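You operate a simulated robot arm through the tools that you are given. There is no shell and no other tool.

You run a simulated robot arm. Do the job below in one go: nothing can be reset, and whatever is moved stays where it is left.

Task
Empty the vacuum's dust cup into the steel bin.
Fine: switch it off before the cup comes out; click the cup back on; shut the lid.

Only the result counts: the job must be done as asked and must still hold three seconds after the hand-in. Knocking over, shifting, dropping, spilling or breaking anything else fails it. Lids that push on must go on centred and level and be pressed home; caps that screw on are set level and turned clockwise until they are tight.

Robot
A 7-joint arm with a three-finger gripper on a trunk, on a base that drives. Base frame: it is fixed to the floor where the robot stands at the start and does not move with it; the origin is under the middle of the robot, x ahead of it, y to its left, z up. Units: cm, degrees, N and s.
With the tool pointing down near the work surface it reaches from about 10 to 86 cm from the robot's upright axis, wherever it stands. Its first joint turns from -166.0 to 166.0 degrees. Places, roughly: bin lid [-40, -220, 50]; dust cup [50, -200, 50]; stick vacuum [50, -200, 25]; vacuum button [50, -210, 100]. Payload 2.69 kg.
The tool frame sits at the grasp point between the pads (the TCP): z along the fingers, y along the line on which they close. The tips reach 2.9 cm beyond it. Largest opening 12 cm; the body of the gripper starts 7.8 cm behind the TCP.
Orientation is that of the tool frame in the base frame, as [roll, pitch, yaw] about the fixed x, y, z axes, in that order (R = Rz(yaw) Ry(pitch) Rx(roll)). With the fingers straight down and closing along the base's y, the tool's x points along the base's -x, its y along +y and its z along -z.

Tools
- The arm moves only by the tool drive_tool. Its argument "motion" is a list of rows, each a list of 6 numbers: the shift along the tool's x, y, z in units of 50 mm (1.0 is 50 mm), then the turn, a rotation vector about the tool's x, y, z in units of 8 degrees (1.0 is 8 degrees). In form: [[dx, dy, dz, ax, ay, az], ...]. A call has 1 to 20 rows; each row shifts and turns the commanded pose from where the row before left it, along the tool's axes as they then stand. "hand" is the opening, from 0 (shut) to 1 (fully open), set as the call begins (left out, the last holds). A call with a number of a shift or a turn outside -1 to 1 is refused whole. A row lasts 0.2 s, in which the tool goes at most 5 cm and 8.6 degrees; a call with a longer step from one row to the next is refused whole, and so is a gripper value outside its range. A pose out of reach is approached as far as the arm can. The call stops where the force on the tool passes 40 N (or 10 N more than at its start, if that is more) or the arm is blocked; 0.2 s more then pass. Each finger halts on what it meets, pressing with about 41 N; the grip force reading is that of the motor and also rises with nothing between the fingers. The clock runs only during rows and for 0.2 s after the last one: add rows that do not move to give the fingers time. The reply holds the time, the measured pose of the TCP, the force on the tool along the base axes, the opening and the grip force, in the units named above and with some noise, with the torque about the TCP (base axes, N m) and any sound that the robot's microphone picked up.
- Cameras (640 x 400 px; columns grow to the right, rows downward): "scene" is now at [24.79, -0.19, 130.6]; the picture's right is [-0.01, -1.00, 0.00], its down [-0.52, 0.00, -0.86] and it looks along [0.86, -0.00, -0.52] (base axes); focal length 295 px, centre (320, 200). "wrist" rides on the gripper at [6.3, 0, -10.4] in the tool frame; the picture's right is [0.00, 1.00, 0.00], its down [-0.83, 0.00, -0.56] and it looks along [-0.56, 0.00, 0.83] (tool axes); focal length 275 px, centre (320, 200). There is no depth. A picture from a camera that has moved, and an enlarged one, comes with that camera's place and axes in the base frame and with its lens.
- get_image(camera): a new picture of that camera. No time passes.
- move_column(by): slides the trunk up (or, below 0, down) by that many cm; the arm and the scene camera ride with it, the base frame stays. It gives what a move gives, with no picture.
- steer(legs): drives the robot by 1 to 6 legs, each [ahead, left, turn to the left] in cm, cm and degrees, along the robot's own axes; the way and the turn of a leg run together, so that a leg with both is an arc; at most 150 cm and 180 degrees a leg. The arm and the cameras ride along, it lands a little off, and it stops where it bumps. It gives what a move gives.
- head_to(pan, tilt): turns the head with the scene camera to pan (to the left, within 86 degrees either way) and tilt (down, from -29 to 69), counted from straight ahead of the robot. It gives what a move gives.
- inspect(camera, box): a new picture of the part [left, top, right, bottom] of that camera's present view, enlarged. No time passes.
- job_done(): hands the job in; it is judged then, once.

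Nothing tells you exact positions but the pictures and the camera data. Unless the task says otherwise, let go and move clear before handing in.

The tools are called after "Call:" by a JSON object that holds its "name" and its "arguments". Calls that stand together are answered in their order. drive_tool: Moves the arm, as the interface text tells. Its arguments: {"type":"object","properties":{"motion":{"type":"array","items":{"type":"array","items":{"type":"number"}}},"hand":{"type":"number"}},"required":["motion"]} The other tools are called the same way: move_column (by) slides the trunk up or down; steer (legs) drives the base; head_to (pan, tilt) turns the head that bears the scene camera; get_image (camera) takes a picture; inspect (camera, box) takes an enlarged picture of a part of a camera's view; job_done () hands the job in.

At the start:

```text
time: 0.0
eef_pos: [49.71, 3.36, 110.85]
ee_rot: [-179.3, -0.1, 179.6]
ft_force: [0.4, 0.1, 0.4]
moment: [0.02, 0.02, 0.03]
opening: 12.0
grip_force: 0.1
trunk travel left (down, up): [-55.0, 6.3]
robot x, y, heading: [0.4, -0.08, -0.0]
head pan, tilt: [-0.3, 31.1]
```

scene: 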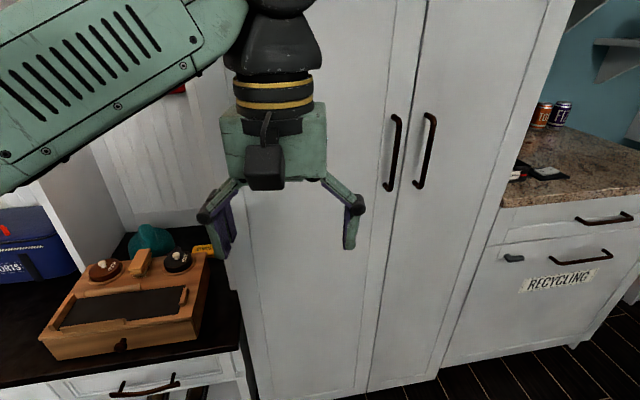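
wrist: 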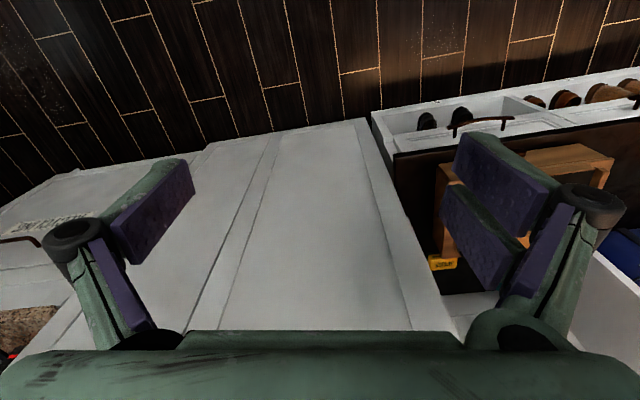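

I see a white cupboard straight ahead and a counter to the right; the vacuum and the bin should be about 2 m to my right. I look that way with the head first.

Call:
{"name": "head_to", "arguments": {"pan": -80, "tilt": 25}}

Call:
{"name": "get_image", "arguments": {"camera": "scene"}}

```text
time: 1.5
eef_pos: [49.72, 3.43, 110.86]
ee_rot: [-179.4, -0.1, 179.5]
ft_force: [0.4, -0.2, 0.0]
moment: [-0.03, -0.01, 0.04]
opening: 11.99
grip_force: 0.0
trunk travel left (down, up): [-55.0, 6.3]
robot x, y, heading: [0.38, 0.2, 0.2]
head pan, tilt: [-80.0, 25.0]
```

```text
taken
camera scene: at [17.4, -9.21, 131.56], right [-0.98, -0.17, 0.0], down [-0.07, 0.42, -0.91], along [0.16, -0.89, -0.42], focal length 295 px, centre (320, 200)
```

scene: 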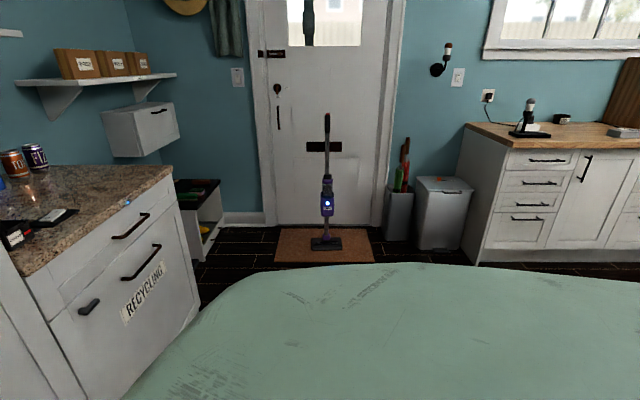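

The stick vacuum stands on the doormat in front of the door, with a steel bin to its right beside an umbrella stand. I zoom in on these.

Call:
{"name": "inspect", "arguments": {"camera": "scene", "box": [265, 100, 385, 260]}}

Call:
{"name": "inspect", "arguments": {"camera": "scene", "box": [370, 130, 500, 260]}}

```text
2.50 times, centred on (325, 180) of scene
camera zoom: at [17.4, -9.21, 131.56], right [-0.98, -0.17, 0.0], down [-0.07, 0.42, -0.91], along [0.16, -0.89, -0.42], focal length 738 px, centre (308, 250)
```

zoom: 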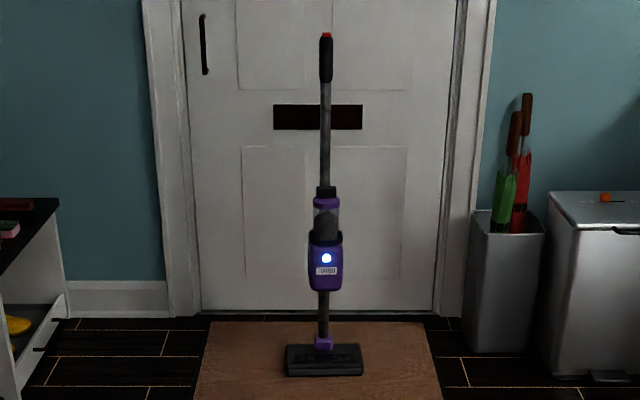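

```text
3.08 times, centred on (435, 195) of scene
camera zoom: at [17.4, -9.21, 131.56], right [-0.98, -0.17, 0.0], down [-0.07, 0.42, -0.91], along [0.16, -0.89, -0.42], focal length 908 px, centre (-34, 215)
```

zoom: 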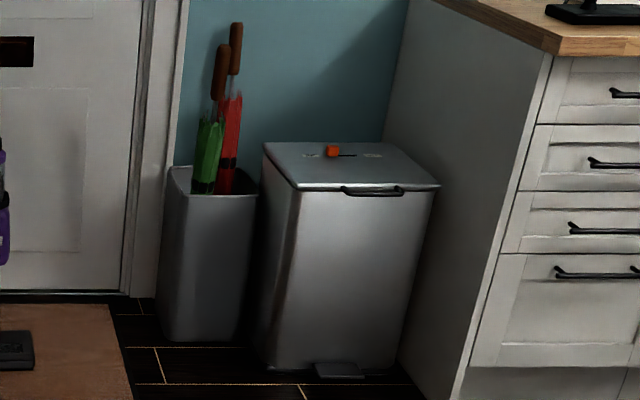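

The vacuum (light on, red button on top of the handle at about z=101) is near [48,-205]; the bin has a handle, a pedal and an orange slider on the lid. I turn right and drive part way for a closer look.

Call:
{"name": "steer", "arguments": {"legs": [[0, 0, -90], [85, 30, 0]]}}

Call:
{"name": "head_to", "arguments": {"pan": 0, "tilt": 35}}

Call:
{"name": "get_image", "arguments": {"camera": "scene"}}

Call:
{"name": "get_image", "arguments": {"camera": "wrist"}}

```text
time: 10.3
eef_pos: [31.4, -136.7, 110.92]
ee_rot: [-179.2, -0.1, 89.0]
ft_force: [0.8, 0.1, 0.4]
moment: [0.02, 0.04, -0.01]
opening: 12.02
grip_force: 0.0
trunk travel left (down, up): [-55.0, 6.3]
robot x, y, heading: [28.93, -86.9, -90.6]
head pan, tilt: [-80.0, 25.0]
```

```text
time: 11.8
eef_pos: [31.42, -136.63, 110.92]
ee_rot: [-179.2, -0.1, 88.9]
ft_force: [0.6, -0.4, -0.4]
moment: [0.0, 0.03, -0.02]
opening: 11.99
grip_force: 0.1
trunk travel left (down, up): [-55.0, 6.3]
robot x, y, heading: [28.41, -87.05, -90.5]
head pan, tilt: [0.0, 35.0]
```

```text
taken
camera scene: at [28.52, -111.47, 129.99], right [-1.0, 0.01, 0.0], down [0.01, 0.57, -0.82], along [-0.01, -0.82, -0.57], focal length 295 px, centre (320, 200)
```

scene: 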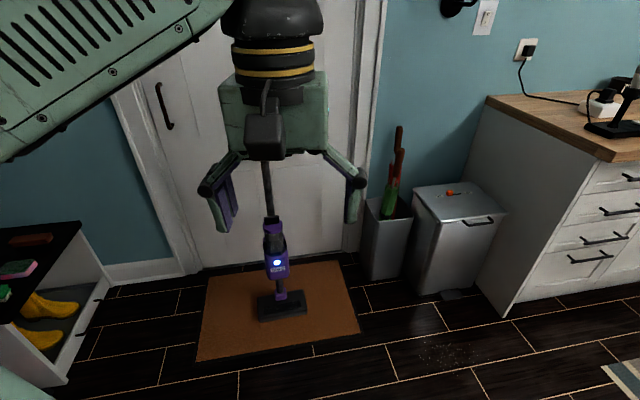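

```text
taken
camera wrist: at [31.67, -130.36, 121.36], right [1.0, -0.01, -0.01], down [0.0, -0.83, 0.55], along [-0.02, -0.55, -0.83], focal length 275 px, centre (320, 200)
```

wrist: 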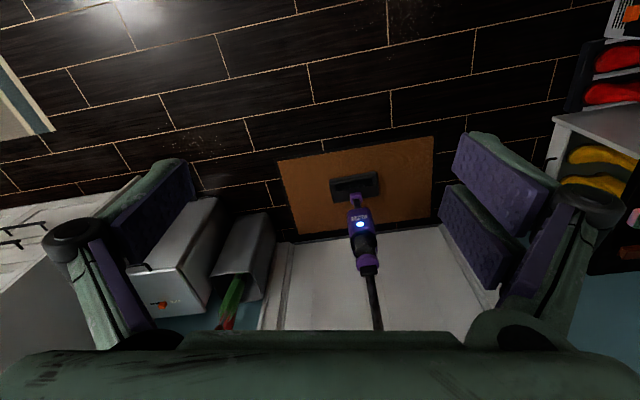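

Call:
{"name": "inspect", "arguments": {"camera": "wrist", "box": [300, 160, 420, 340]}}

Call:
{"name": "inspect", "arguments": {"camera": "scene", "box": [230, 170, 330, 330]}}

Call:
{"name": "inspect", "arguments": {"camera": "scene", "box": [350, 120, 520, 310]}}

```text
2.22 times, centred on (360, 250) of wrist
camera zoom: at [31.67, -130.36, 121.36], right [1.0, -0.01, -0.01], down [0.0, -0.83, 0.55], along [-0.02, -0.55, -0.83], focal length 612 px, centre (231, 89)
```

zoom: 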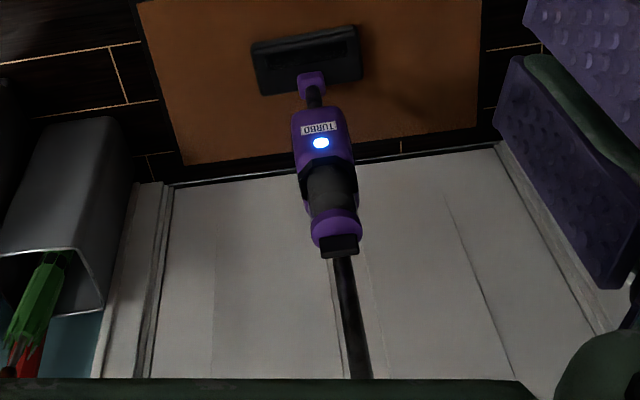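

```text
2.50 times, centred on (280, 250) of scene
camera zoom: at [28.52, -111.47, 129.99], right [-1.0, 0.01, 0.0], down [0.01, 0.57, -0.82], along [-0.01, -0.82, -0.57], focal length 738 px, centre (420, 75)
```

zoom: 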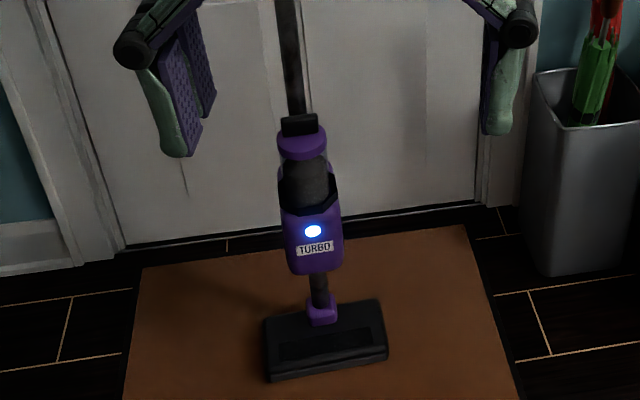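

```text
2.11 times, centred on (435, 215) of scene
camera zoom: at [28.52, -111.47, 129.99], right [-1.0, 0.01, 0.0], down [0.01, 0.57, -0.82], along [-0.01, -0.82, -0.57], focal length 621 px, centre (78, 168)
```

zoom: 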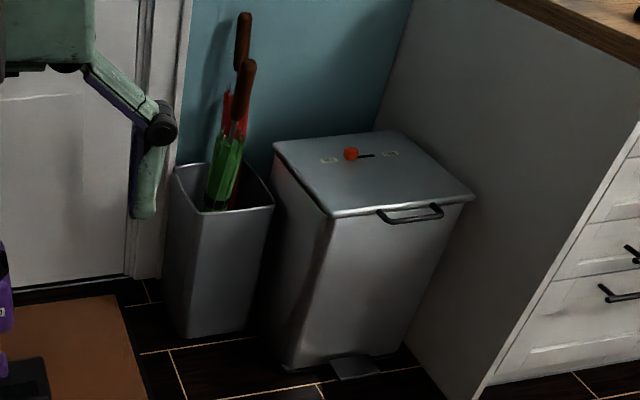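

The body with the glowing light is around [45,-194,42], the cup above it up to about z=55, and the handle leans back to the red button. I drive nearer and look closely at the button and cup.

Call:
{"name": "steer", "arguments": {"legs": [[45, 17, 0.5]]}}

Call:
{"name": "get_image", "arguments": {"camera": "scene"}}

Call:
{"name": "get_image", "arguments": {"camera": "wrist"}}

```text
time: 14.7
eef_pos: [48.34, -181.53, 110.77]
ee_rot: [-179.2, -0.2, 89.6]
ft_force: [0.3, -0.5, 0.7]
moment: [-0.01, 0.0, -0.01]
opening: 12.02
grip_force: 0.0
trunk travel left (down, up): [-55.0, 6.3]
robot x, y, heading: [45.33, -131.57, -90.3]
head pan, tilt: [0.0, 35.0]
```

```text
taken
camera scene: at [45.19, -156.31, 129.98], right [-1.0, 0.0, 0.0], down [0.0, 0.57, -0.82], along [0.0, -0.82, -0.57], focal length 295 px, centre (320, 200)
```

scene: 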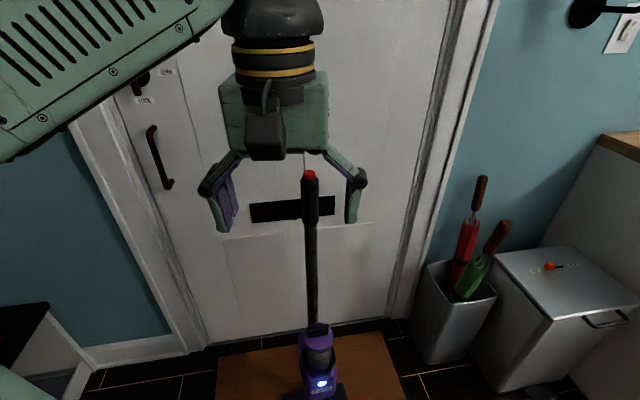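

```text
taken
camera wrist: at [48.53, -175.16, 121.35], right [1.0, 0.0, -0.01], down [0.01, -0.83, 0.55], along [-0.01, -0.55, -0.83], focal length 275 px, centre (320, 200)
```

wrist: 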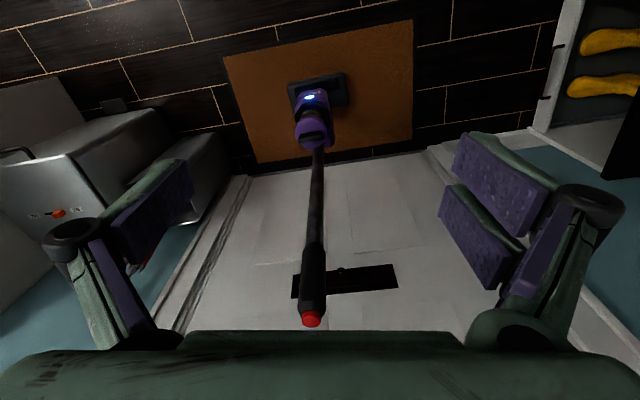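

Call:
{"name": "inspect", "arguments": {"camera": "wrist", "box": [270, 60, 370, 160]}}

Call:
{"name": "inspect", "arguments": {"camera": "wrist", "box": [270, 240, 360, 335]}}

Call:
{"name": "inspect", "arguments": {"camera": "scene", "box": [270, 160, 350, 240]}}

Call:
{"name": "inspect", "arguments": {"camera": "scene", "box": [270, 310, 370, 400]}}

```text
4.00 times, centred on (320, 110) of wrist
camera zoom: at [48.53, -175.16, 121.35], right [1.0, 0.0, -0.01], down [0.01, -0.83, 0.55], along [-0.01, -0.55, -0.83], focal length 1101 px, centre (320, 560)
```

zoom: 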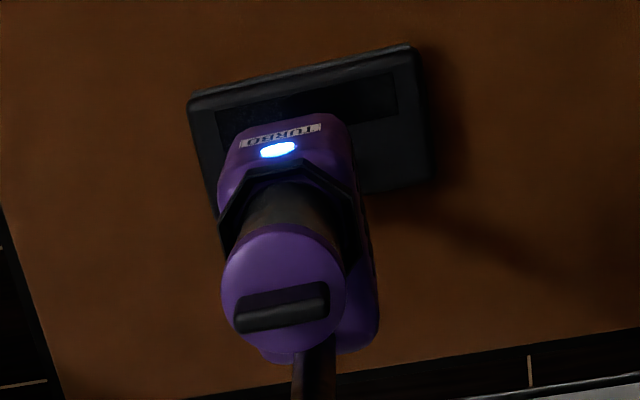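

```text
4.21 times, centred on (315, 288) of wrist
camera zoom: at [48.53, -175.16, 121.35], right [1.0, 0.0, -0.01], down [0.01, -0.83, 0.55], along [-0.01, -0.55, -0.83], focal length 1159 px, centre (341, -168)
```

zoom: 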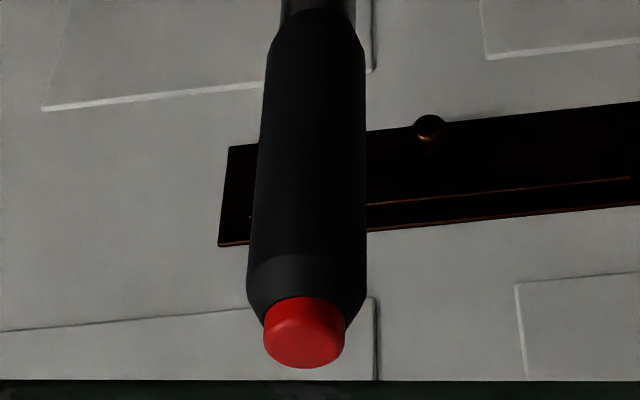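

```text
5.00 times, centred on (310, 200) of scene
camera zoom: at [45.19, -156.31, 129.98], right [-1.0, 0.0, 0.0], down [0.0, 0.57, -0.82], along [0.0, -0.82, -0.57], focal length 1475 px, centre (370, 200)
```

zoom: 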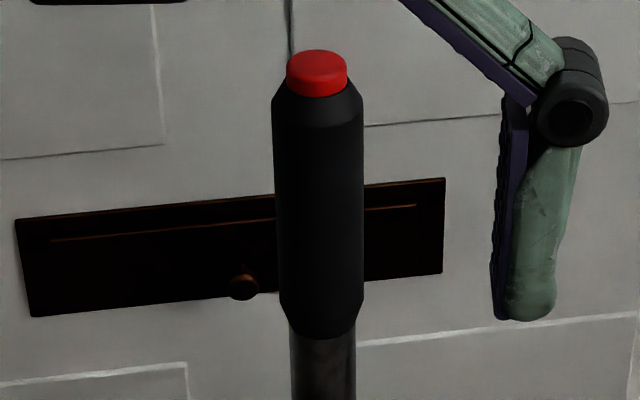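

```text
4.44 times, centred on (320, 355) of scene
camera zoom: at [45.19, -156.31, 129.98], right [-1.0, 0.0, 0.0], down [0.0, 0.57, -0.82], along [0.0, -0.82, -0.57], focal length 1311 px, centre (320, -489)
```

zoom: 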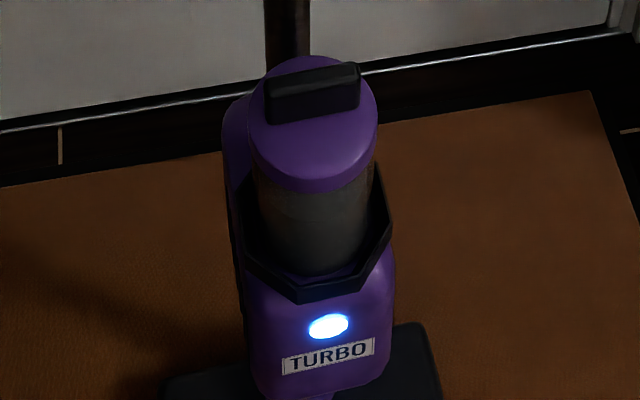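

The red power button's top is about [47.3,-207,101]; the cup has a purple cap with a black bar near [45.7,-197,63] and sits in a cradle turned roughly 18°. I close the fingers and go above the button.

Call:
{"name": "drive_tool", "arguments": {"hand": 0, "motion": [[-0.8, -0.04, 0, 0, 0, 0], [-0.8, -0.04, 0, 0, 0, 0], [-0.8, -0.04, 0, 0, 0, 0], [-0.8, -0.04, 0, 0, 0, 0], [-0.8, -0.04, 0, 0, 0, 0], [0, 0, 0, 0, 0, 0], [0, 0, 0, 0, 0, 0], [0, 0, 0, 0, 0, 0]]}}

Call:
{"name": "get_image", "arguments": {"camera": "wrist"}}

Call:
{"name": "get_image", "arguments": {"camera": "scene"}}

```text
time: 16.5
eef_pos: [47.16, -201.51, 110.74]
ee_rot: [-179.3, -0.1, 89.6]
ft_force: [-0.6, -0.5, -0.2]
moment: [-0.04, 0.02, -0.01]
opening: 0.01
grip_force: 16.5
trunk travel left (down, up): [-55.0, 6.3]
robot x, y, heading: [44.88, -131.85, -90.0]
head pan, tilt: [0.0, 35.0]
```

```text
taken
camera wrist: at [47.27, -195.15, 121.22], right [1.0, 0.0, -0.01], down [0.01, -0.83, 0.55], along [-0.01, -0.55, -0.83], focal length 275 px, centre (320, 200)
```

wrist: 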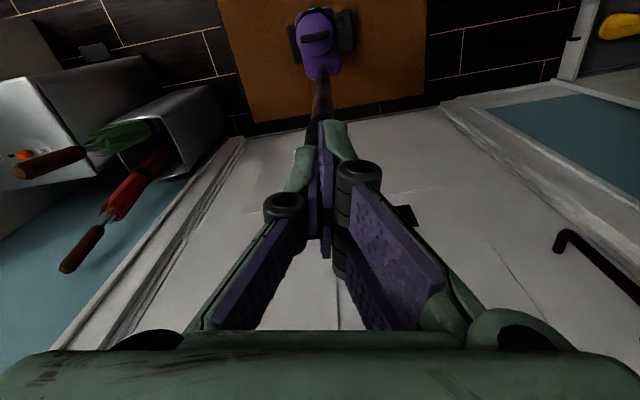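

```text
taken
camera scene: at [45.18, -156.28, 129.98], right [-1.0, 0.0, 0.0], down [0.0, 0.57, -0.82], along [0.0, -0.82, -0.57], focal length 295 px, centre (320, 200)
```

scene: 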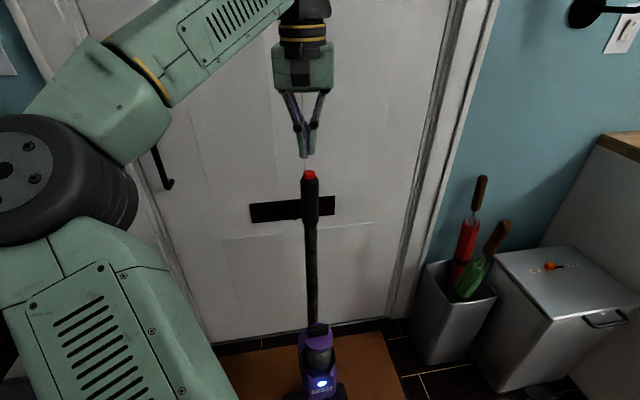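

Call:
{"name": "inspect", "arguments": {"camera": "scene", "box": [270, 120, 350, 200]}}

Call:
{"name": "inspect", "arguments": {"camera": "wrist", "box": [270, 110, 370, 270]}}

```text
5.00 times, centred on (310, 160) of scene
camera zoom: at [45.18, -156.28, 129.98], right [-1.0, 0.0, 0.0], down [0.0, 0.57, -0.82], along [0.0, -0.82, -0.57], focal length 1475 px, centre (370, 400)
```

zoom: 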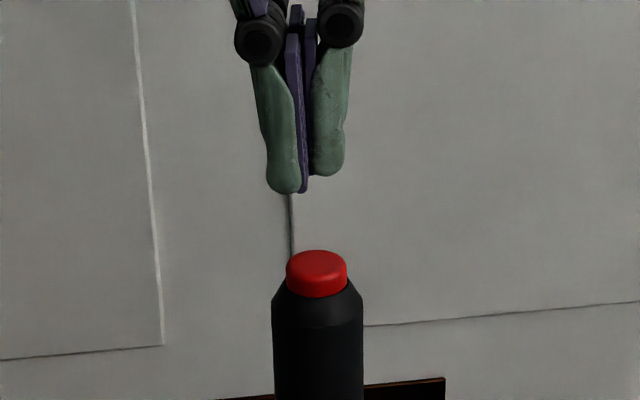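

```text
2.50 times, centred on (320, 190) of wrist
camera zoom: at [47.27, -195.15, 121.22], right [1.0, 0.0, -0.01], down [0.01, -0.83, 0.55], along [-0.01, -0.55, -0.83], focal length 688 px, centre (320, 225)
```

zoom: 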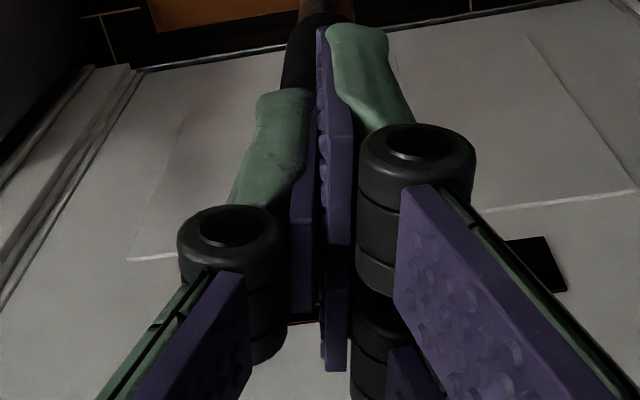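

Call:
{"name": "drive_tool", "arguments": {"motion": [[-0.55, -0.05, 0, 0, 0, 0], [-0.55, -0.05, 0, 0, 0, 0], [0, 0, 0.4, 0, 0, 0], [0, 0, 0.3, 0, 0, 0]]}}

Call:
{"name": "inspect", "arguments": {"camera": "scene", "box": [270, 120, 350, 200]}}

Call:
{"name": "inspect", "arguments": {"camera": "wrist", "box": [270, 90, 370, 250]}}

```text
time: 17.5
eef_pos: [46.49, -207.04, 107.22]
ee_rot: [-179.2, -0.2, 89.5]
ft_force: [-0.8, 0.4, -0.9]
moment: [0.0, -0.01, -0.02]
opening: 0.01
grip_force: 28.8
trunk travel left (down, up): [-55.0, 6.3]
robot x, y, heading: [45.01, -131.54, -90.1]
head pan, tilt: [0.0, 35.0]
```

```text
5.00 times, centred on (310, 160) of scene
camera zoom: at [45.19, -156.3, 129.98], right [-1.0, 0.0, 0.0], down [0.0, 0.57, -0.82], along [0.0, -0.82, -0.57], focal length 1475 px, centre (370, 400)
```

zoom: 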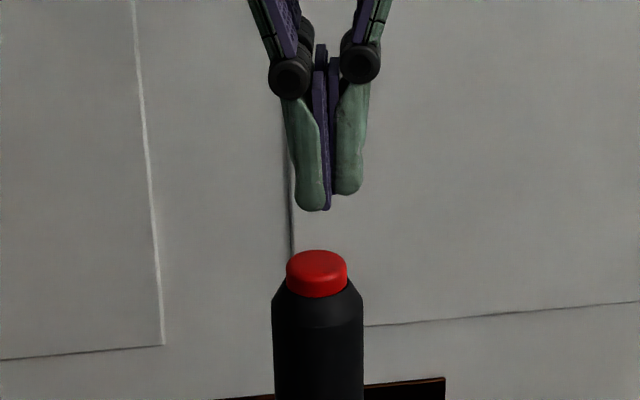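

```text
2.50 times, centred on (320, 170) of wrist
camera zoom: at [46.7, -200.72, 117.66], right [1.0, 0.0, -0.01], down [0.01, -0.83, 0.55], along [-0.01, -0.55, -0.83], focal length 688 px, centre (320, 275)
```

zoom: 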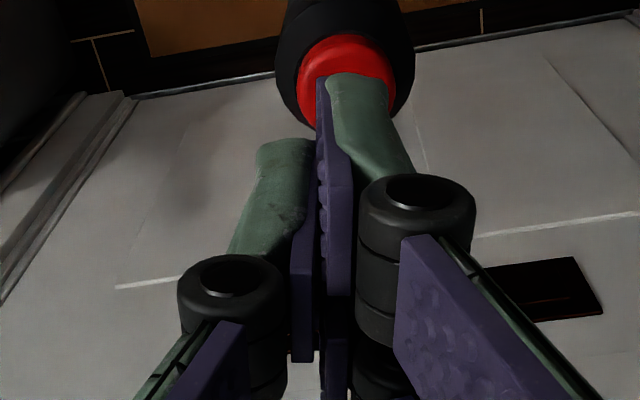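

The tips are just above the red button, whose top I place at [47.1,-205.7,102]. I nudge to centre and press down in small steps.

Call:
{"name": "drive_tool", "arguments": {"motion": [[0.14, 0.06, 0.2, 0, 0, 0], [0, 0, 0.15, 0, 0, 0], [0, 0, 0, 0, 0, 0]]}}

Call:
{"name": "inspect", "arguments": {"camera": "scene", "box": [270, 120, 350, 200]}}

Call:
{"name": "inspect", "arguments": {"camera": "wrist", "box": [270, 90, 370, 250]}}

```text
time: 18.3
eef_pos: [46.78, -206.14, 105.36]
ee_rot: [-179.1, -0.1, 89.6]
ft_force: [0.3, 0.1, 0.9]
moment: [0.02, 0.0, -0.04]
opening: 0.0
grip_force: 28.6
trunk travel left (down, up): [-55.0, 6.3]
robot x, y, heading: [45.09, -132.07, -90.2]
head pan, tilt: [0.0, 35.0]
```

```text
5.00 times, centred on (310, 160) of scene
camera zoom: at [45.18, -156.28, 129.99], right [-1.0, 0.0, 0.0], down [0.0, 0.57, -0.82], along [0.0, -0.82, -0.57], focal length 1475 px, centre (370, 400)
```

zoom: 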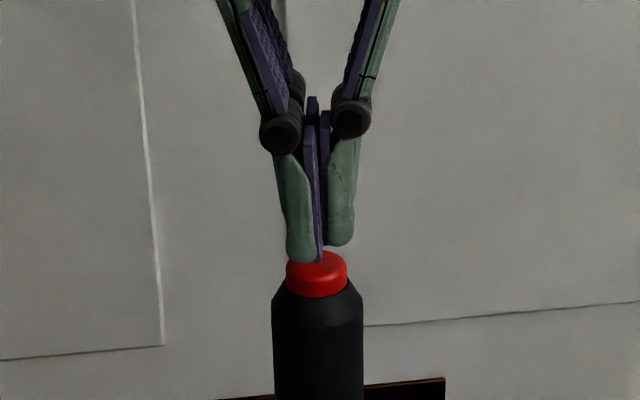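

```text
2.50 times, centred on (320, 170) of wrist
camera zoom: at [47.03, -199.91, 115.91], right [1.0, 0.0, -0.01], down [0.01, -0.83, 0.55], along [-0.01, -0.55, -0.83], focal length 688 px, centre (320, 275)
```

zoom: 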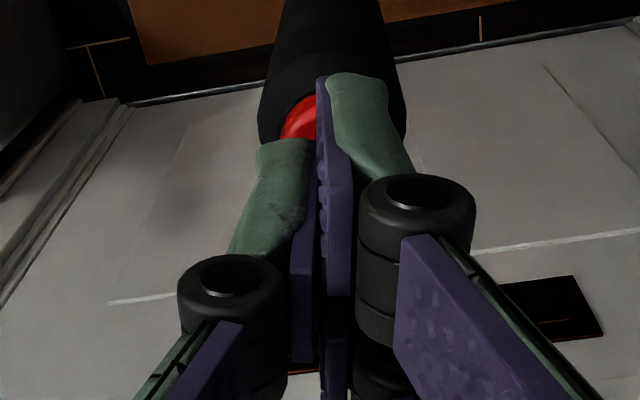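

Call:
{"name": "drive_tool", "arguments": {"motion": [[0, -0.06, 0, 0, 0, 0], [0, 0, 0.08, 0, 0, 0], [0, 0, 0.06, 0, 0, 0]]}}

Call:
{"name": "inspect", "arguments": {"camera": "scene", "box": [270, 120, 350, 200]}}

Call:
{"name": "get_image", "arguments": {"camera": "scene"}}

```text
time: 19.1
eef_pos: [46.45, -206.07, 104.94]
ee_rot: [-179.2, -0.1, 89.6]
ft_force: [0.3, 0.6, -0.2]
moment: [-0.04, 0.01, -0.01]
opening: 0.03
grip_force: 28.6
trunk travel left (down, up): [-55.0, 6.3]
robot x, y, heading: [44.96, -131.67, -90.2]
head pan, tilt: [0.0, 35.0]
```

```text
5.00 times, centred on (310, 160) of scene
camera zoom: at [45.19, -156.28, 129.99], right [-1.0, 0.0, 0.0], down [0.0, 0.57, -0.82], along [0.0, -0.82, -0.57], focal length 1475 px, centre (370, 400)
```

zoom: 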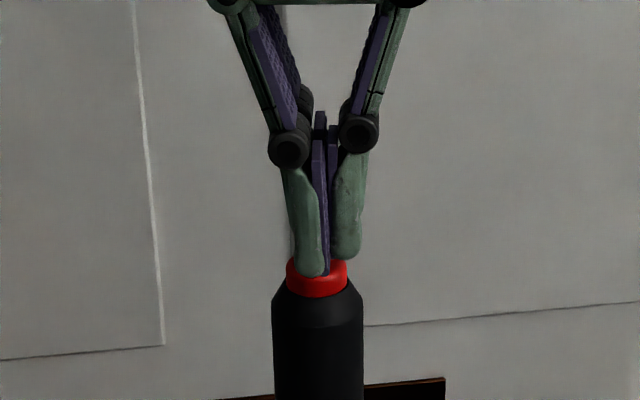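

```text
taken
camera scene: at [45.19, -156.28, 129.99], right [-1.0, 0.0, 0.0], down [0.0, 0.57, -0.82], along [0.0, -0.82, -0.57], focal length 295 px, centre (320, 200)
```

scene: 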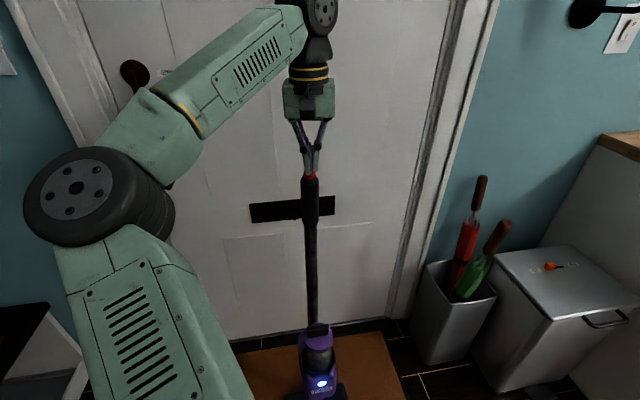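

Call:
{"name": "drive_tool", "arguments": {"motion": [[0, 0, 0.06, 0, 0, 0], [0, 0, 0, 0, 0, 0]]}}

Call:
{"name": "drive_tool", "arguments": {"motion": [[0, 0, 0.06, 0, 0, 0], [0, 0, 0, 0, 0, 0]]}}

Call:
{"name": "inspect", "arguments": {"camera": "scene", "box": [270, 120, 350, 200]}}

```text
time: 19.7
eef_pos: [46.58, -206.18, 104.61]
ee_rot: [-179.2, -0.1, 89.6]
ft_force: [-1.2, -0.2, -0.1]
moment: [-0.01, 0.0, 0.01]
opening: 0.0
grip_force: 28.4
trunk travel left (down, up): [-55.0, 6.3]
robot x, y, heading: [44.84, -131.58, -90.0]
head pan, tilt: [0.0, 35.0]
```

```text
time: 20.3
eef_pos: [46.72, -206.2, 104.18]
ee_rot: [-179.2, -0.1, 89.6]
ft_force: [0.6, 0.9, 0.2]
moment: [0.02, -0.02, 0.03]
opening: 0.01
grip_force: 28.5
trunk travel left (down, up): [-55.0, 6.3]
robot x, y, heading: [44.81, -131.63, -90.2]
head pan, tilt: [0.0, 35.0]
```

```text
5.00 times, centred on (310, 160) of scene
camera zoom: at [45.18, -156.28, 129.99], right [-1.0, 0.0, 0.0], down [0.0, 0.57, -0.82], along [0.0, -0.82, -0.57], focal length 1475 px, centre (370, 400)
```

zoom: 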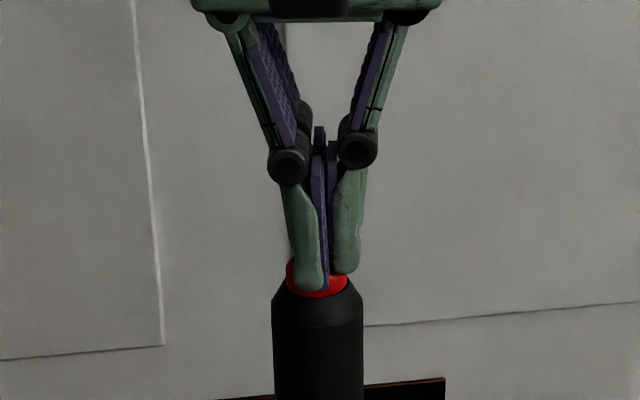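

Call:
{"name": "inspect", "arguments": {"camera": "wrist", "box": [270, 90, 370, 250]}}

```text
2.50 times, centred on (320, 170) of wrist
camera zoom: at [46.8, -199.87, 114.72], right [1.0, 0.0, -0.01], down [0.01, -0.83, 0.55], along [-0.01, -0.55, -0.83], focal length 688 px, centre (320, 275)
```

zoom: 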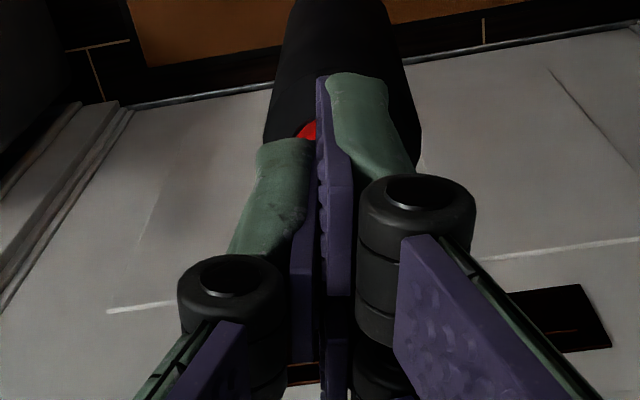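

No contact yet, so the button probably sits further back than I thought. I lift, open the fingers and measure the button again.

Call:
{"name": "drive_tool", "arguments": {"hand": 1, "motion": [[0, 0, -0.8, 0, 0, 0], [0, 0, -0.8, 0, 0, 0], [0, 0, 0, 0, 0, 0], [0, 0, 0, 0, 0, 0], [0, 0, 0, 0, 0, 0], [0, 0, 0, 0, 0, 0], [0, 0, 0, 0, 0, 0]]}}

Call:
{"name": "get_image", "arguments": {"camera": "wrist"}}

Call:
{"name": "inspect", "arguments": {"camera": "scene", "box": [270, 80, 350, 160]}}

```text
time: 21.9
eef_pos: [46.76, -206.23, 111.68]
ee_rot: [-179.2, 0.1, 89.6]
ft_force: [-0.7, -1.2, 0.0]
moment: [0.01, 0.02, -0.05]
opening: 11.9
grip_force: 0.0
out of reach, approached as far as the arm can: row 2
trunk travel left (down, up): [-55.0, 6.3]
robot x, y, heading: [45.33, -131.8, -90.0]
head pan, tilt: [0.0, 35.0]
```

```text
taken
camera wrist: at [46.98, -199.9, 122.11], right [1.0, 0.0, -0.02], down [0.01, -0.83, 0.56], along [-0.01, -0.56, -0.83], focal length 275 px, centre (320, 200)
```

wrist: 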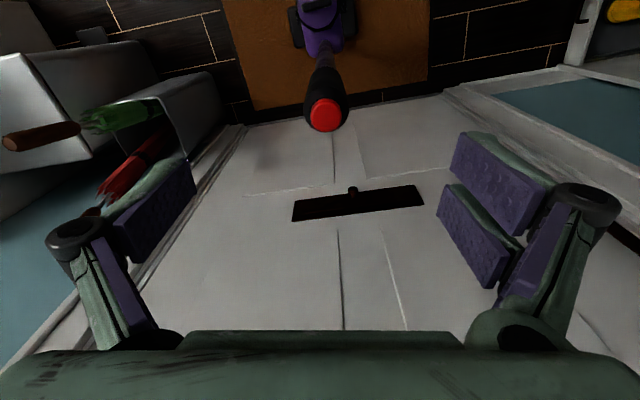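

```text
5.00 times, centred on (310, 120) of scene
camera zoom: at [45.18, -156.28, 129.99], right [-1.0, 0.0, 0.0], down [0.0, 0.57, -0.82], along [0.0, -0.82, -0.57], focal length 1475 px, centre (370, 600)
```

zoom: 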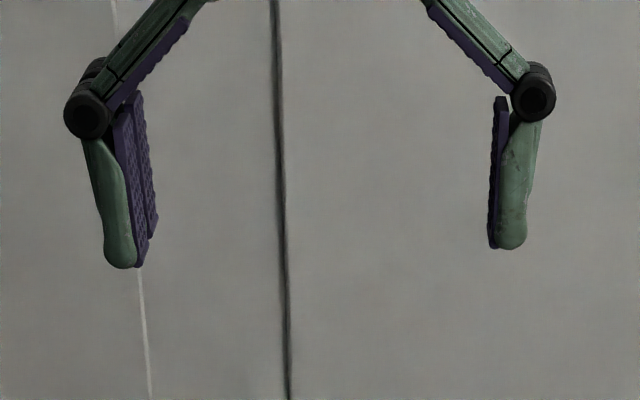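

The button is at about [47.1,-206.4,101.4]. One side of the gripper is a single finger and the other a pair, so I shift to put the single finger on the button and press again.

Call:
{"name": "drive_tool", "arguments": {"hand": 0, "motion": [[-0.03, 0.17, 0, 0, 0, 0], [0, 0, 0.2, 0, 0, 0], [0, 0, 0.4, 0, 0, 0], [0, 0, 0.4, 0, 0, 0], [0, 0, 0.3, 0, 0, 0], [0, 0, 0.15, 0, 0, 0], [0, 0, 0, 0, 0, 0], [0, 0, 0, 0, 0, 0]]}}

Call:
{"name": "inspect", "arguments": {"camera": "scene", "box": [270, 120, 350, 200]}}

Call:
{"name": "inspect", "arguments": {"camera": "wrist", "box": [270, 90, 370, 250]}}

```text
time: 23.7
eef_pos: [47.54, -206.33, 104.52]
ee_rot: [-179.2, -0.1, 89.5]
ft_force: [1.5, 0.3, 0.2]
moment: [0.02, 0.04, 0.01]
opening: 0.01
grip_force: 17.1
trunk travel left (down, up): [-55.0, 6.3]
robot x, y, heading: [45.06, -131.56, -90.0]
head pan, tilt: [0.0, 35.0]
```

```text
5.00 times, centred on (310, 160) of scene
camera zoom: at [45.18, -156.28, 129.99], right [-1.0, 0.0, 0.0], down [0.0, 0.57, -0.82], along [0.0, -0.82, -0.57], focal length 1475 px, centre (370, 400)
```

zoom: 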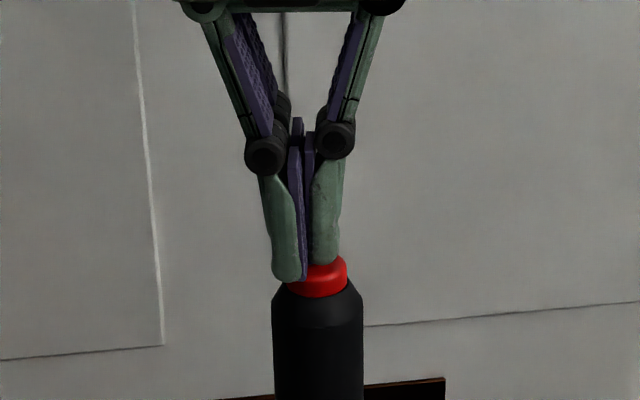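

```text
2.50 times, centred on (320, 170) of wrist
camera zoom: at [47.63, -200.13, 114.97], right [1.0, 0.0, -0.01], down [0.01, -0.83, 0.55], along [-0.01, -0.55, -0.83], focal length 688 px, centre (320, 275)
```

zoom: 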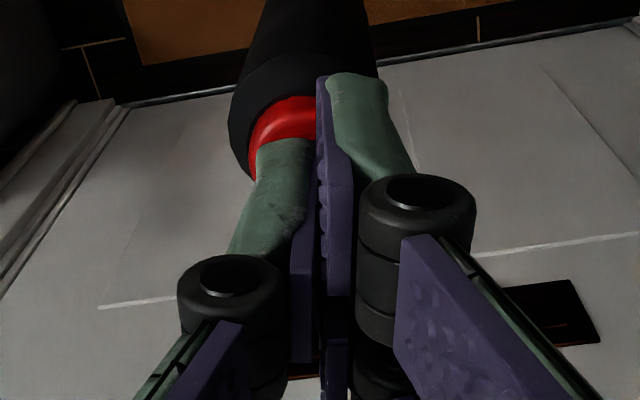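

Call:
{"name": "drive_tool", "arguments": {"motion": [[0, 0, 0.06, 0, 0, 0], [0, 0, 0, 0, 0, 0]]}}

Call:
{"name": "drive_tool", "arguments": {"motion": [[0, 0, 0.06, 0, 0, 0], [0, 0, 0, 0, 0, 0]]}}

Call:
{"name": "drive_tool", "arguments": {"motion": [[0, 0, 0.04, 0, 0, 0], [0, 0, 0, 0, 0, 0]]}}

Call:
{"name": "get_image", "arguments": {"camera": "scene"}}

```text
time: 24.3
eef_pos: [47.5, -206.34, 104.16]
ee_rot: [-179.2, -0.1, 89.6]
ft_force: [0.1, -0.7, 0.6]
moment: [0.01, 0.02, -0.06]
opening: 0.02
grip_force: 28.6
trunk travel left (down, up): [-55.0, 6.3]
robot x, y, heading: [45.08, -131.99, -90.0]
head pan, tilt: [0.0, 35.0]
```

```text
time: 24.9
eef_pos: [47.38, -206.38, 103.9]
ee_rot: [-179.2, -0.1, 89.6]
ft_force: [1.4, -1.0, 3.6]
moment: [0.01, -0.04, 0.0]
opening: 0.59
grip_force: 28.5
trunk travel left (down, up): [-55.0, 6.3]
robot x, y, heading: [45.3, -131.92, -90.1]
head pan, tilt: [0.0, 35.0]
heard: click
```

```text
time: 25.5
eef_pos: [47.37, -206.31, 103.66]
ee_rot: [-179.2, -0.1, 89.6]
ft_force: [0.6, -0.8, 7.6]
moment: [-0.01, -0.01, 0.04]
opening: 0.58
grip_force: 28.2
trunk travel left (down, up): [-55.0, 6.3]
robot x, y, heading: [44.86, -131.55, -90.1]
head pan, tilt: [0.0, 35.0]
```

```text
taken
camera scene: at [45.19, -156.23, 130.0], right [-1.0, 0.0, 0.0], down [0.0, 0.57, -0.82], along [0.0, -0.82, -0.57], focal length 295 px, centre (320, 200)
```

scene: 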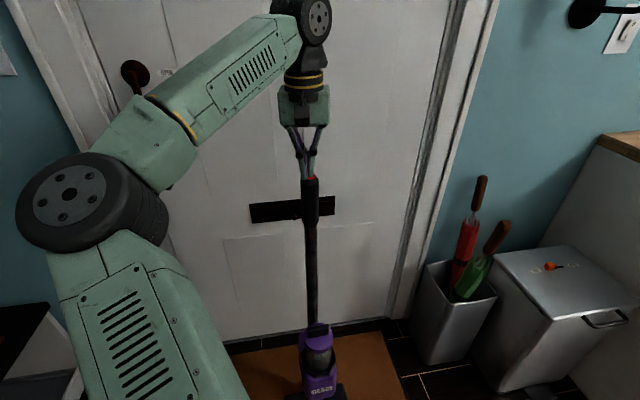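

A click sounded and the light has gone out. I lift off straight up and check it stays off.

Call:
{"name": "drive_tool", "arguments": {"motion": [[0, 0, -0.4, 0, 0, 0], [0, 0, -0.6, 0, 0, 0], [0.5, 0, -0.2, 0, 0, 0], [1, 0, 0, 0, 0, 0], [1, 0, 0, 0, 0, 0], [1, 0, 0, 0, 0, 0], [1, 0, 0, 0, 0, 0], [0, 0, 0, 0, 0, 0]]}}

Call:
{"name": "get_image", "arguments": {"camera": "scene"}}

Call:
{"name": "inspect", "arguments": {"camera": "scene", "box": [270, 310, 370, 400]}}

```text
time: 27.3
eef_pos: [47.63, -183.93, 109.56]
ee_rot: [-179.2, -0.2, 89.7]
ft_force: [0.5, 1.1, 0.1]
moment: [0.03, 0.01, -0.01]
opening: 0.0
grip_force: 28.1
trunk travel left (down, up): [-55.0, 6.3]
robot x, y, heading: [45.23, -131.48, -90.2]
head pan, tilt: [0.0, 35.0]
```

```text
taken
camera scene: at [45.18, -156.29, 129.98], right [-1.0, 0.0, 0.0], down [0.0, 0.57, -0.82], along [0.0, -0.82, -0.57], focal length 295 px, centre (320, 200)
```

scene: 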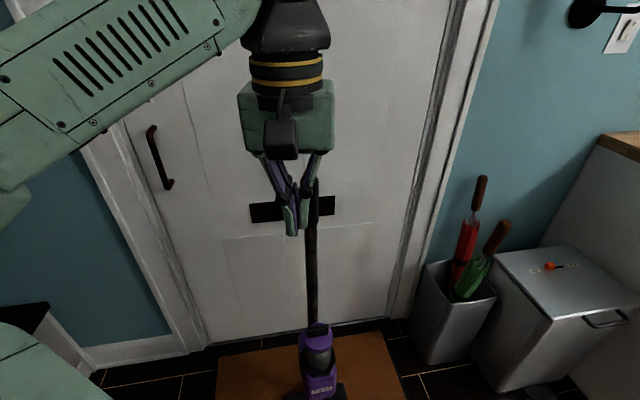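

```text
4.44 times, centred on (320, 355) of scene
camera zoom: at [45.18, -156.29, 129.98], right [-1.0, 0.0, 0.0], down [0.0, 0.57, -0.82], along [0.0, -0.82, -0.57], focal length 1311 px, centre (320, -489)
```

zoom: 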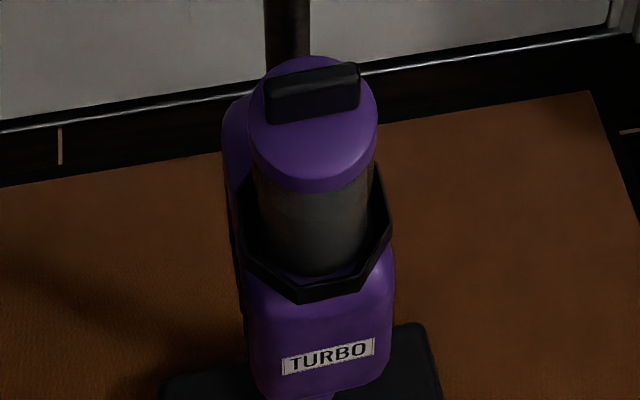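

The vacuum is off. Since I have only one hand, I'll prepare the bin first (it seems to have a sliding lock), so I look closely at the lid.

Call:
{"name": "head_to", "arguments": {"pan": -45, "tilt": 40}}

Call:
{"name": "get_image", "arguments": {"camera": "scene"}}

```text
time: 28.4
eef_pos: [47.82, -183.98, 109.58]
ee_rot: [-179.2, -0.1, 89.6]
ft_force: [0.4, 0.2, 0.4]
moment: [0.0, 0.0, 0.02]
opening: 0.0
grip_force: 28.8
trunk travel left (down, up): [-55.0, 6.3]
robot x, y, heading: [44.96, -131.59, -90.0]
head pan, tilt: [-45.0, 40.0]
```

```text
taken
camera scene: at [39.18, -153.49, 129.23], right [-0.71, 0.71, 0.0], down [0.45, 0.45, -0.77], along [-0.54, -0.54, -0.64], focal length 295 px, centre (320, 200)
```

scene: 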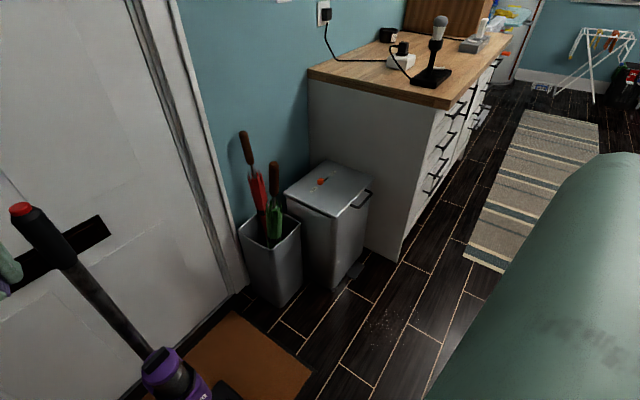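

Call:
{"name": "inspect", "arguments": {"camera": "scene", "box": [270, 150, 390, 300]}}

Call:
{"name": "inspect", "arguments": {"camera": "scene", "box": [280, 155, 380, 220]}}

```text
2.67 times, centred on (330, 225) of scene
camera zoom: at [39.18, -153.49, 129.23], right [-0.71, 0.71, 0.0], down [0.45, 0.45, -0.77], along [-0.54, -0.54, -0.64], focal length 787 px, centre (293, 133)
```

zoom: 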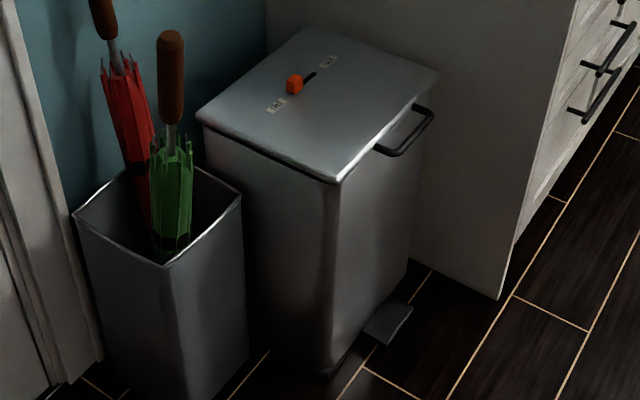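

```text
6.15 times, centred on (330, 188) of scene
camera zoom: at [39.18, -153.49, 129.23], right [-0.71, 0.71, 0.0], down [0.45, 0.45, -0.77], along [-0.54, -0.54, -0.64], focal length 1816 px, centre (258, 277)
```

zoom: 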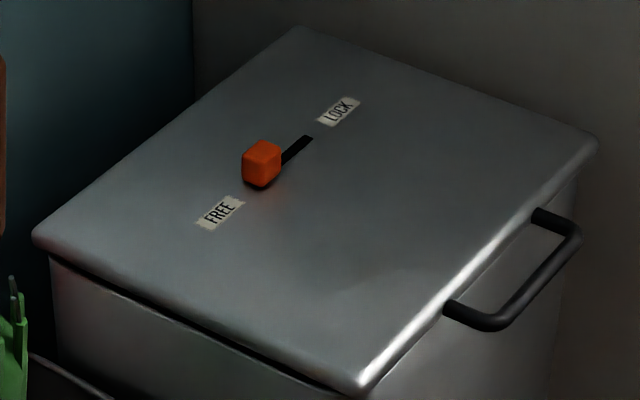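

The slider is already at the FREE end, so the lid should just lift by its front handle (around [-41,-207,50], bin turned roughly 10°). Before moving on I lower the trunk for a closer look at the cup.

Call:
{"name": "move_column", "arguments": {"by": -28}}

Call:
{"name": "drive_tool", "arguments": {"hand": 1, "motion": [[0.6, 0, 0, 0, 0, 0], [0.6, 0, 0, 0, 0, 0], [0, 0, 0, 0, 0, 0], [0, 0, 0, 0, 0, 0], [0, 0, 0, 0, 0, 0], [0, 0, 0, 0, 0, 0], [0, 0, 0, 0, 0, 0]]}}

Call:
{"name": "get_image", "arguments": {"camera": "wrist"}}

Call:
{"name": "head_to", "arguments": {"pan": 0, "tilt": 50}}

Call:
{"name": "get_image", "arguments": {"camera": "scene"}}

```text
time: 31.2
eef_pos: [47.71, -183.96, 81.67]
ee_rot: [-179.2, -0.1, 89.6]
ft_force: [0.4, 0.3, 0.5]
moment: [-0.02, 0.04, 0.02]
opening: 0.0
grip_force: 28.5
trunk travel left (down, up): [-27.0, 34.3]
robot x, y, heading: [45.17, -131.82, -90.1]
head pan, tilt: [-45.0, 40.0]
```

```text
time: 32.8
eef_pos: [47.79, -178.0, 81.52]
ee_rot: [-179.2, -0.1, 89.5]
ft_force: [0.6, -0.7, 0.1]
moment: [0.02, -0.01, 0.03]
opening: 11.9
grip_force: 0.0
trunk travel left (down, up): [-27.0, 34.3]
robot x, y, heading: [44.76, -131.65, -90.2]
head pan, tilt: [-45.0, 40.0]
```

```text
taken
camera wrist: at [47.92, -171.74, 92.1], right [1.0, 0.0, -0.01], down [0.01, -0.83, 0.55], along [-0.01, -0.55, -0.83], focal length 275 px, centre (320, 200)
```

wrist: 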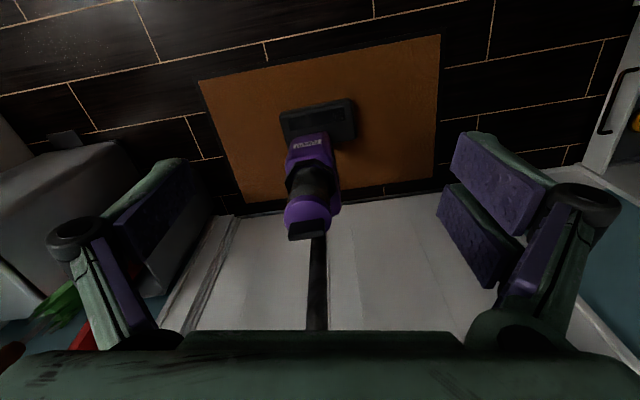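

```text
time: 33.9
eef_pos: [47.74, -177.99, 81.55]
ee_rot: [-179.2, -0.1, 89.6]
ft_force: [0.0, 0.4, 0.1]
moment: [-0.01, -0.01, 0.0]
opening: 11.98
grip_force: 0.1
trunk travel left (down, up): [-27.0, 34.3]
robot x, y, heading: [44.75, -131.78, -90.2]
head pan, tilt: [0.0, 50.0]
```

```text
taken
camera scene: at [45.18, -155.18, 99.81], right [-1.0, 0.0, 0.0], down [0.0, 0.77, -0.64], along [0.0, -0.64, -0.77], focal length 295 px, centre (320, 200)
```

scene: 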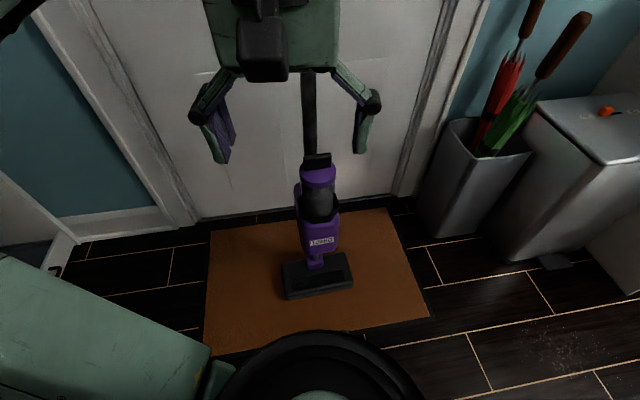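

Call:
{"name": "inspect", "arguments": {"camera": "scene", "box": [275, 140, 365, 280]}}

Call:
{"name": "inspect", "arguments": {"camera": "wrist", "box": [265, 120, 365, 260]}}

```text
2.86 times, centred on (320, 210) of scene
camera zoom: at [45.18, -155.18, 99.81], right [-1.0, 0.0, 0.0], down [0.0, 0.77, -0.64], along [0.0, -0.64, -0.77], focal length 843 px, centre (320, 171)
```

zoom: 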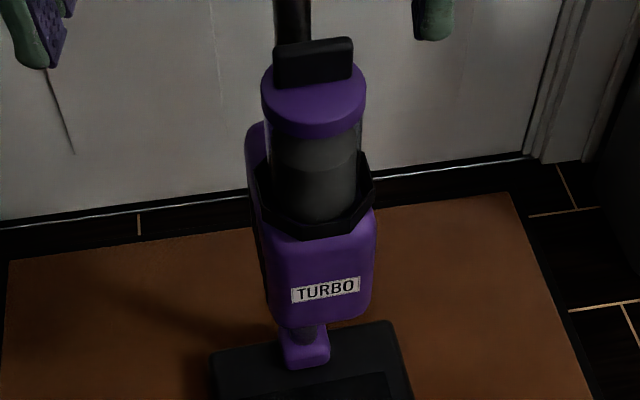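

```text
2.86 times, centred on (315, 190) of wrist
camera zoom: at [47.92, -171.74, 92.1], right [1.0, 0.0, -0.01], down [0.0, -0.83, 0.55], along [-0.01, -0.55, -0.83], focal length 786 px, centre (334, 229)
```

zoom: 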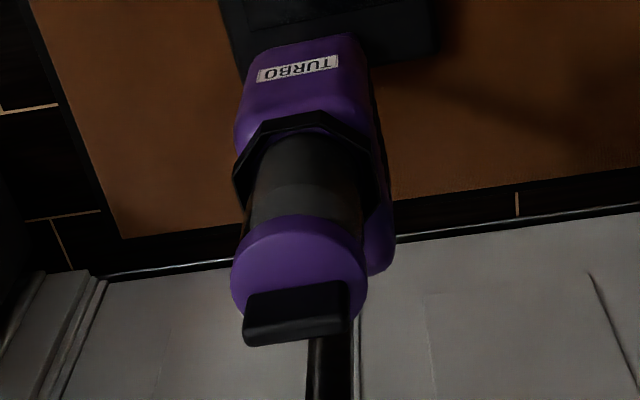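

The cup is clear-walled and about half full of grey dust, with a purple cap and a grip bar at about [45.6,-197.5,61]. I go to the bin first to open it: raise, retract and drive across.

Call:
{"name": "move_column", "arguments": {"by": 20}}

Call:
{"name": "drive_tool", "arguments": {"motion": [[0.8, 0, 0, 0, 0, 0], [0.8, 0, 0, 0, 0, 0]]}}

Call:
{"name": "steer", "arguments": {"legs": [[0, -75, 0], [20, 0, 0]]}}

Call:
{"name": "get_image", "arguments": {"camera": "wrist"}}

Call:
{"name": "get_image", "arguments": {"camera": "scene"}}

```text
time: 36.1
eef_pos: [47.75, -178.02, 101.56]
ee_rot: [-179.2, -0.1, 89.6]
ft_force: [0.4, 0.4, -0.2]
moment: [0.0, -0.02, 0.01]
opening: 11.98
grip_force: 0.1
trunk travel left (down, up): [-47.0, 14.3]
robot x, y, heading: [45.14, -131.67, -90.2]
head pan, tilt: [0.0, 50.0]
```

```text
time: 36.7
eef_pos: [47.69, -169.97, 101.46]
ee_rot: [-179.2, -0.1, 89.6]
ft_force: [0.1, 0.4, -0.1]
moment: [-0.02, 0.03, 0.0]
opening: 12.0
grip_force: 0.1
trunk travel left (down, up): [-47.0, 14.3]
robot x, y, heading: [44.77, -131.86, -90.1]
head pan, tilt: [0.0, 50.0]
```

```text
time: 44.0
eef_pos: [-25.89, -189.88, 101.51]
ee_rot: [-179.2, -0.1, 89.3]
ft_force: [0.5, -0.2, -0.9]
moment: [0.03, -0.01, 0.0]
opening: 11.99
grip_force: 0.1
trunk travel left (down, up): [-47.0, 14.3]
robot x, y, heading: [-28.43, -151.42, -90.5]
head pan, tilt: [0.0, 50.0]
```

```text
taken
camera wrist: at [-25.65, -183.49, 111.92], right [1.0, -0.01, -0.01], down [0.0, -0.83, 0.55], along [-0.02, -0.55, -0.83], focal length 275 px, centre (320, 200)
```

wrist: 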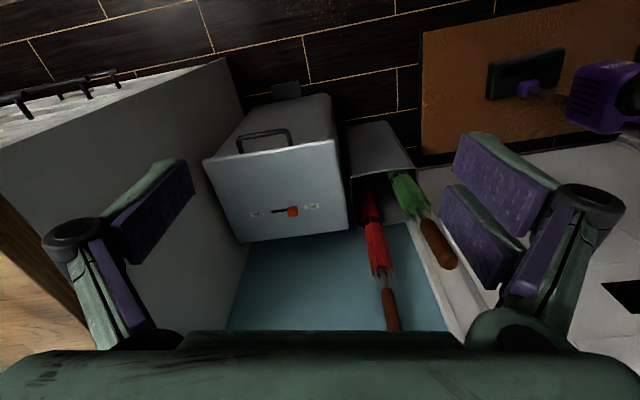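

```text
taken
camera scene: at [-28.33, -175.0, 119.81], right [-1.0, 0.01, 0.0], down [0.0, 0.77, -0.64], along [0.0, -0.64, -0.77], focal length 295 px, centre (320, 200)
```

scene: 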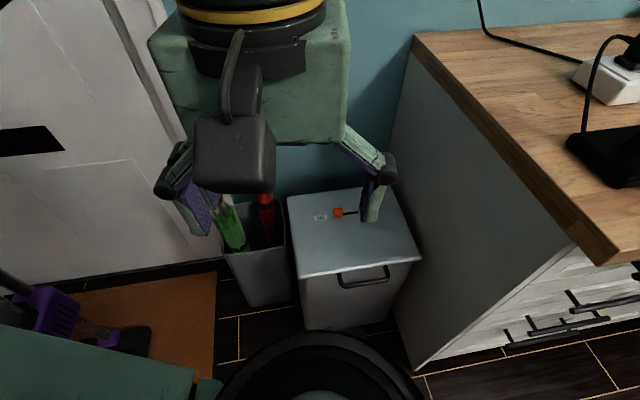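

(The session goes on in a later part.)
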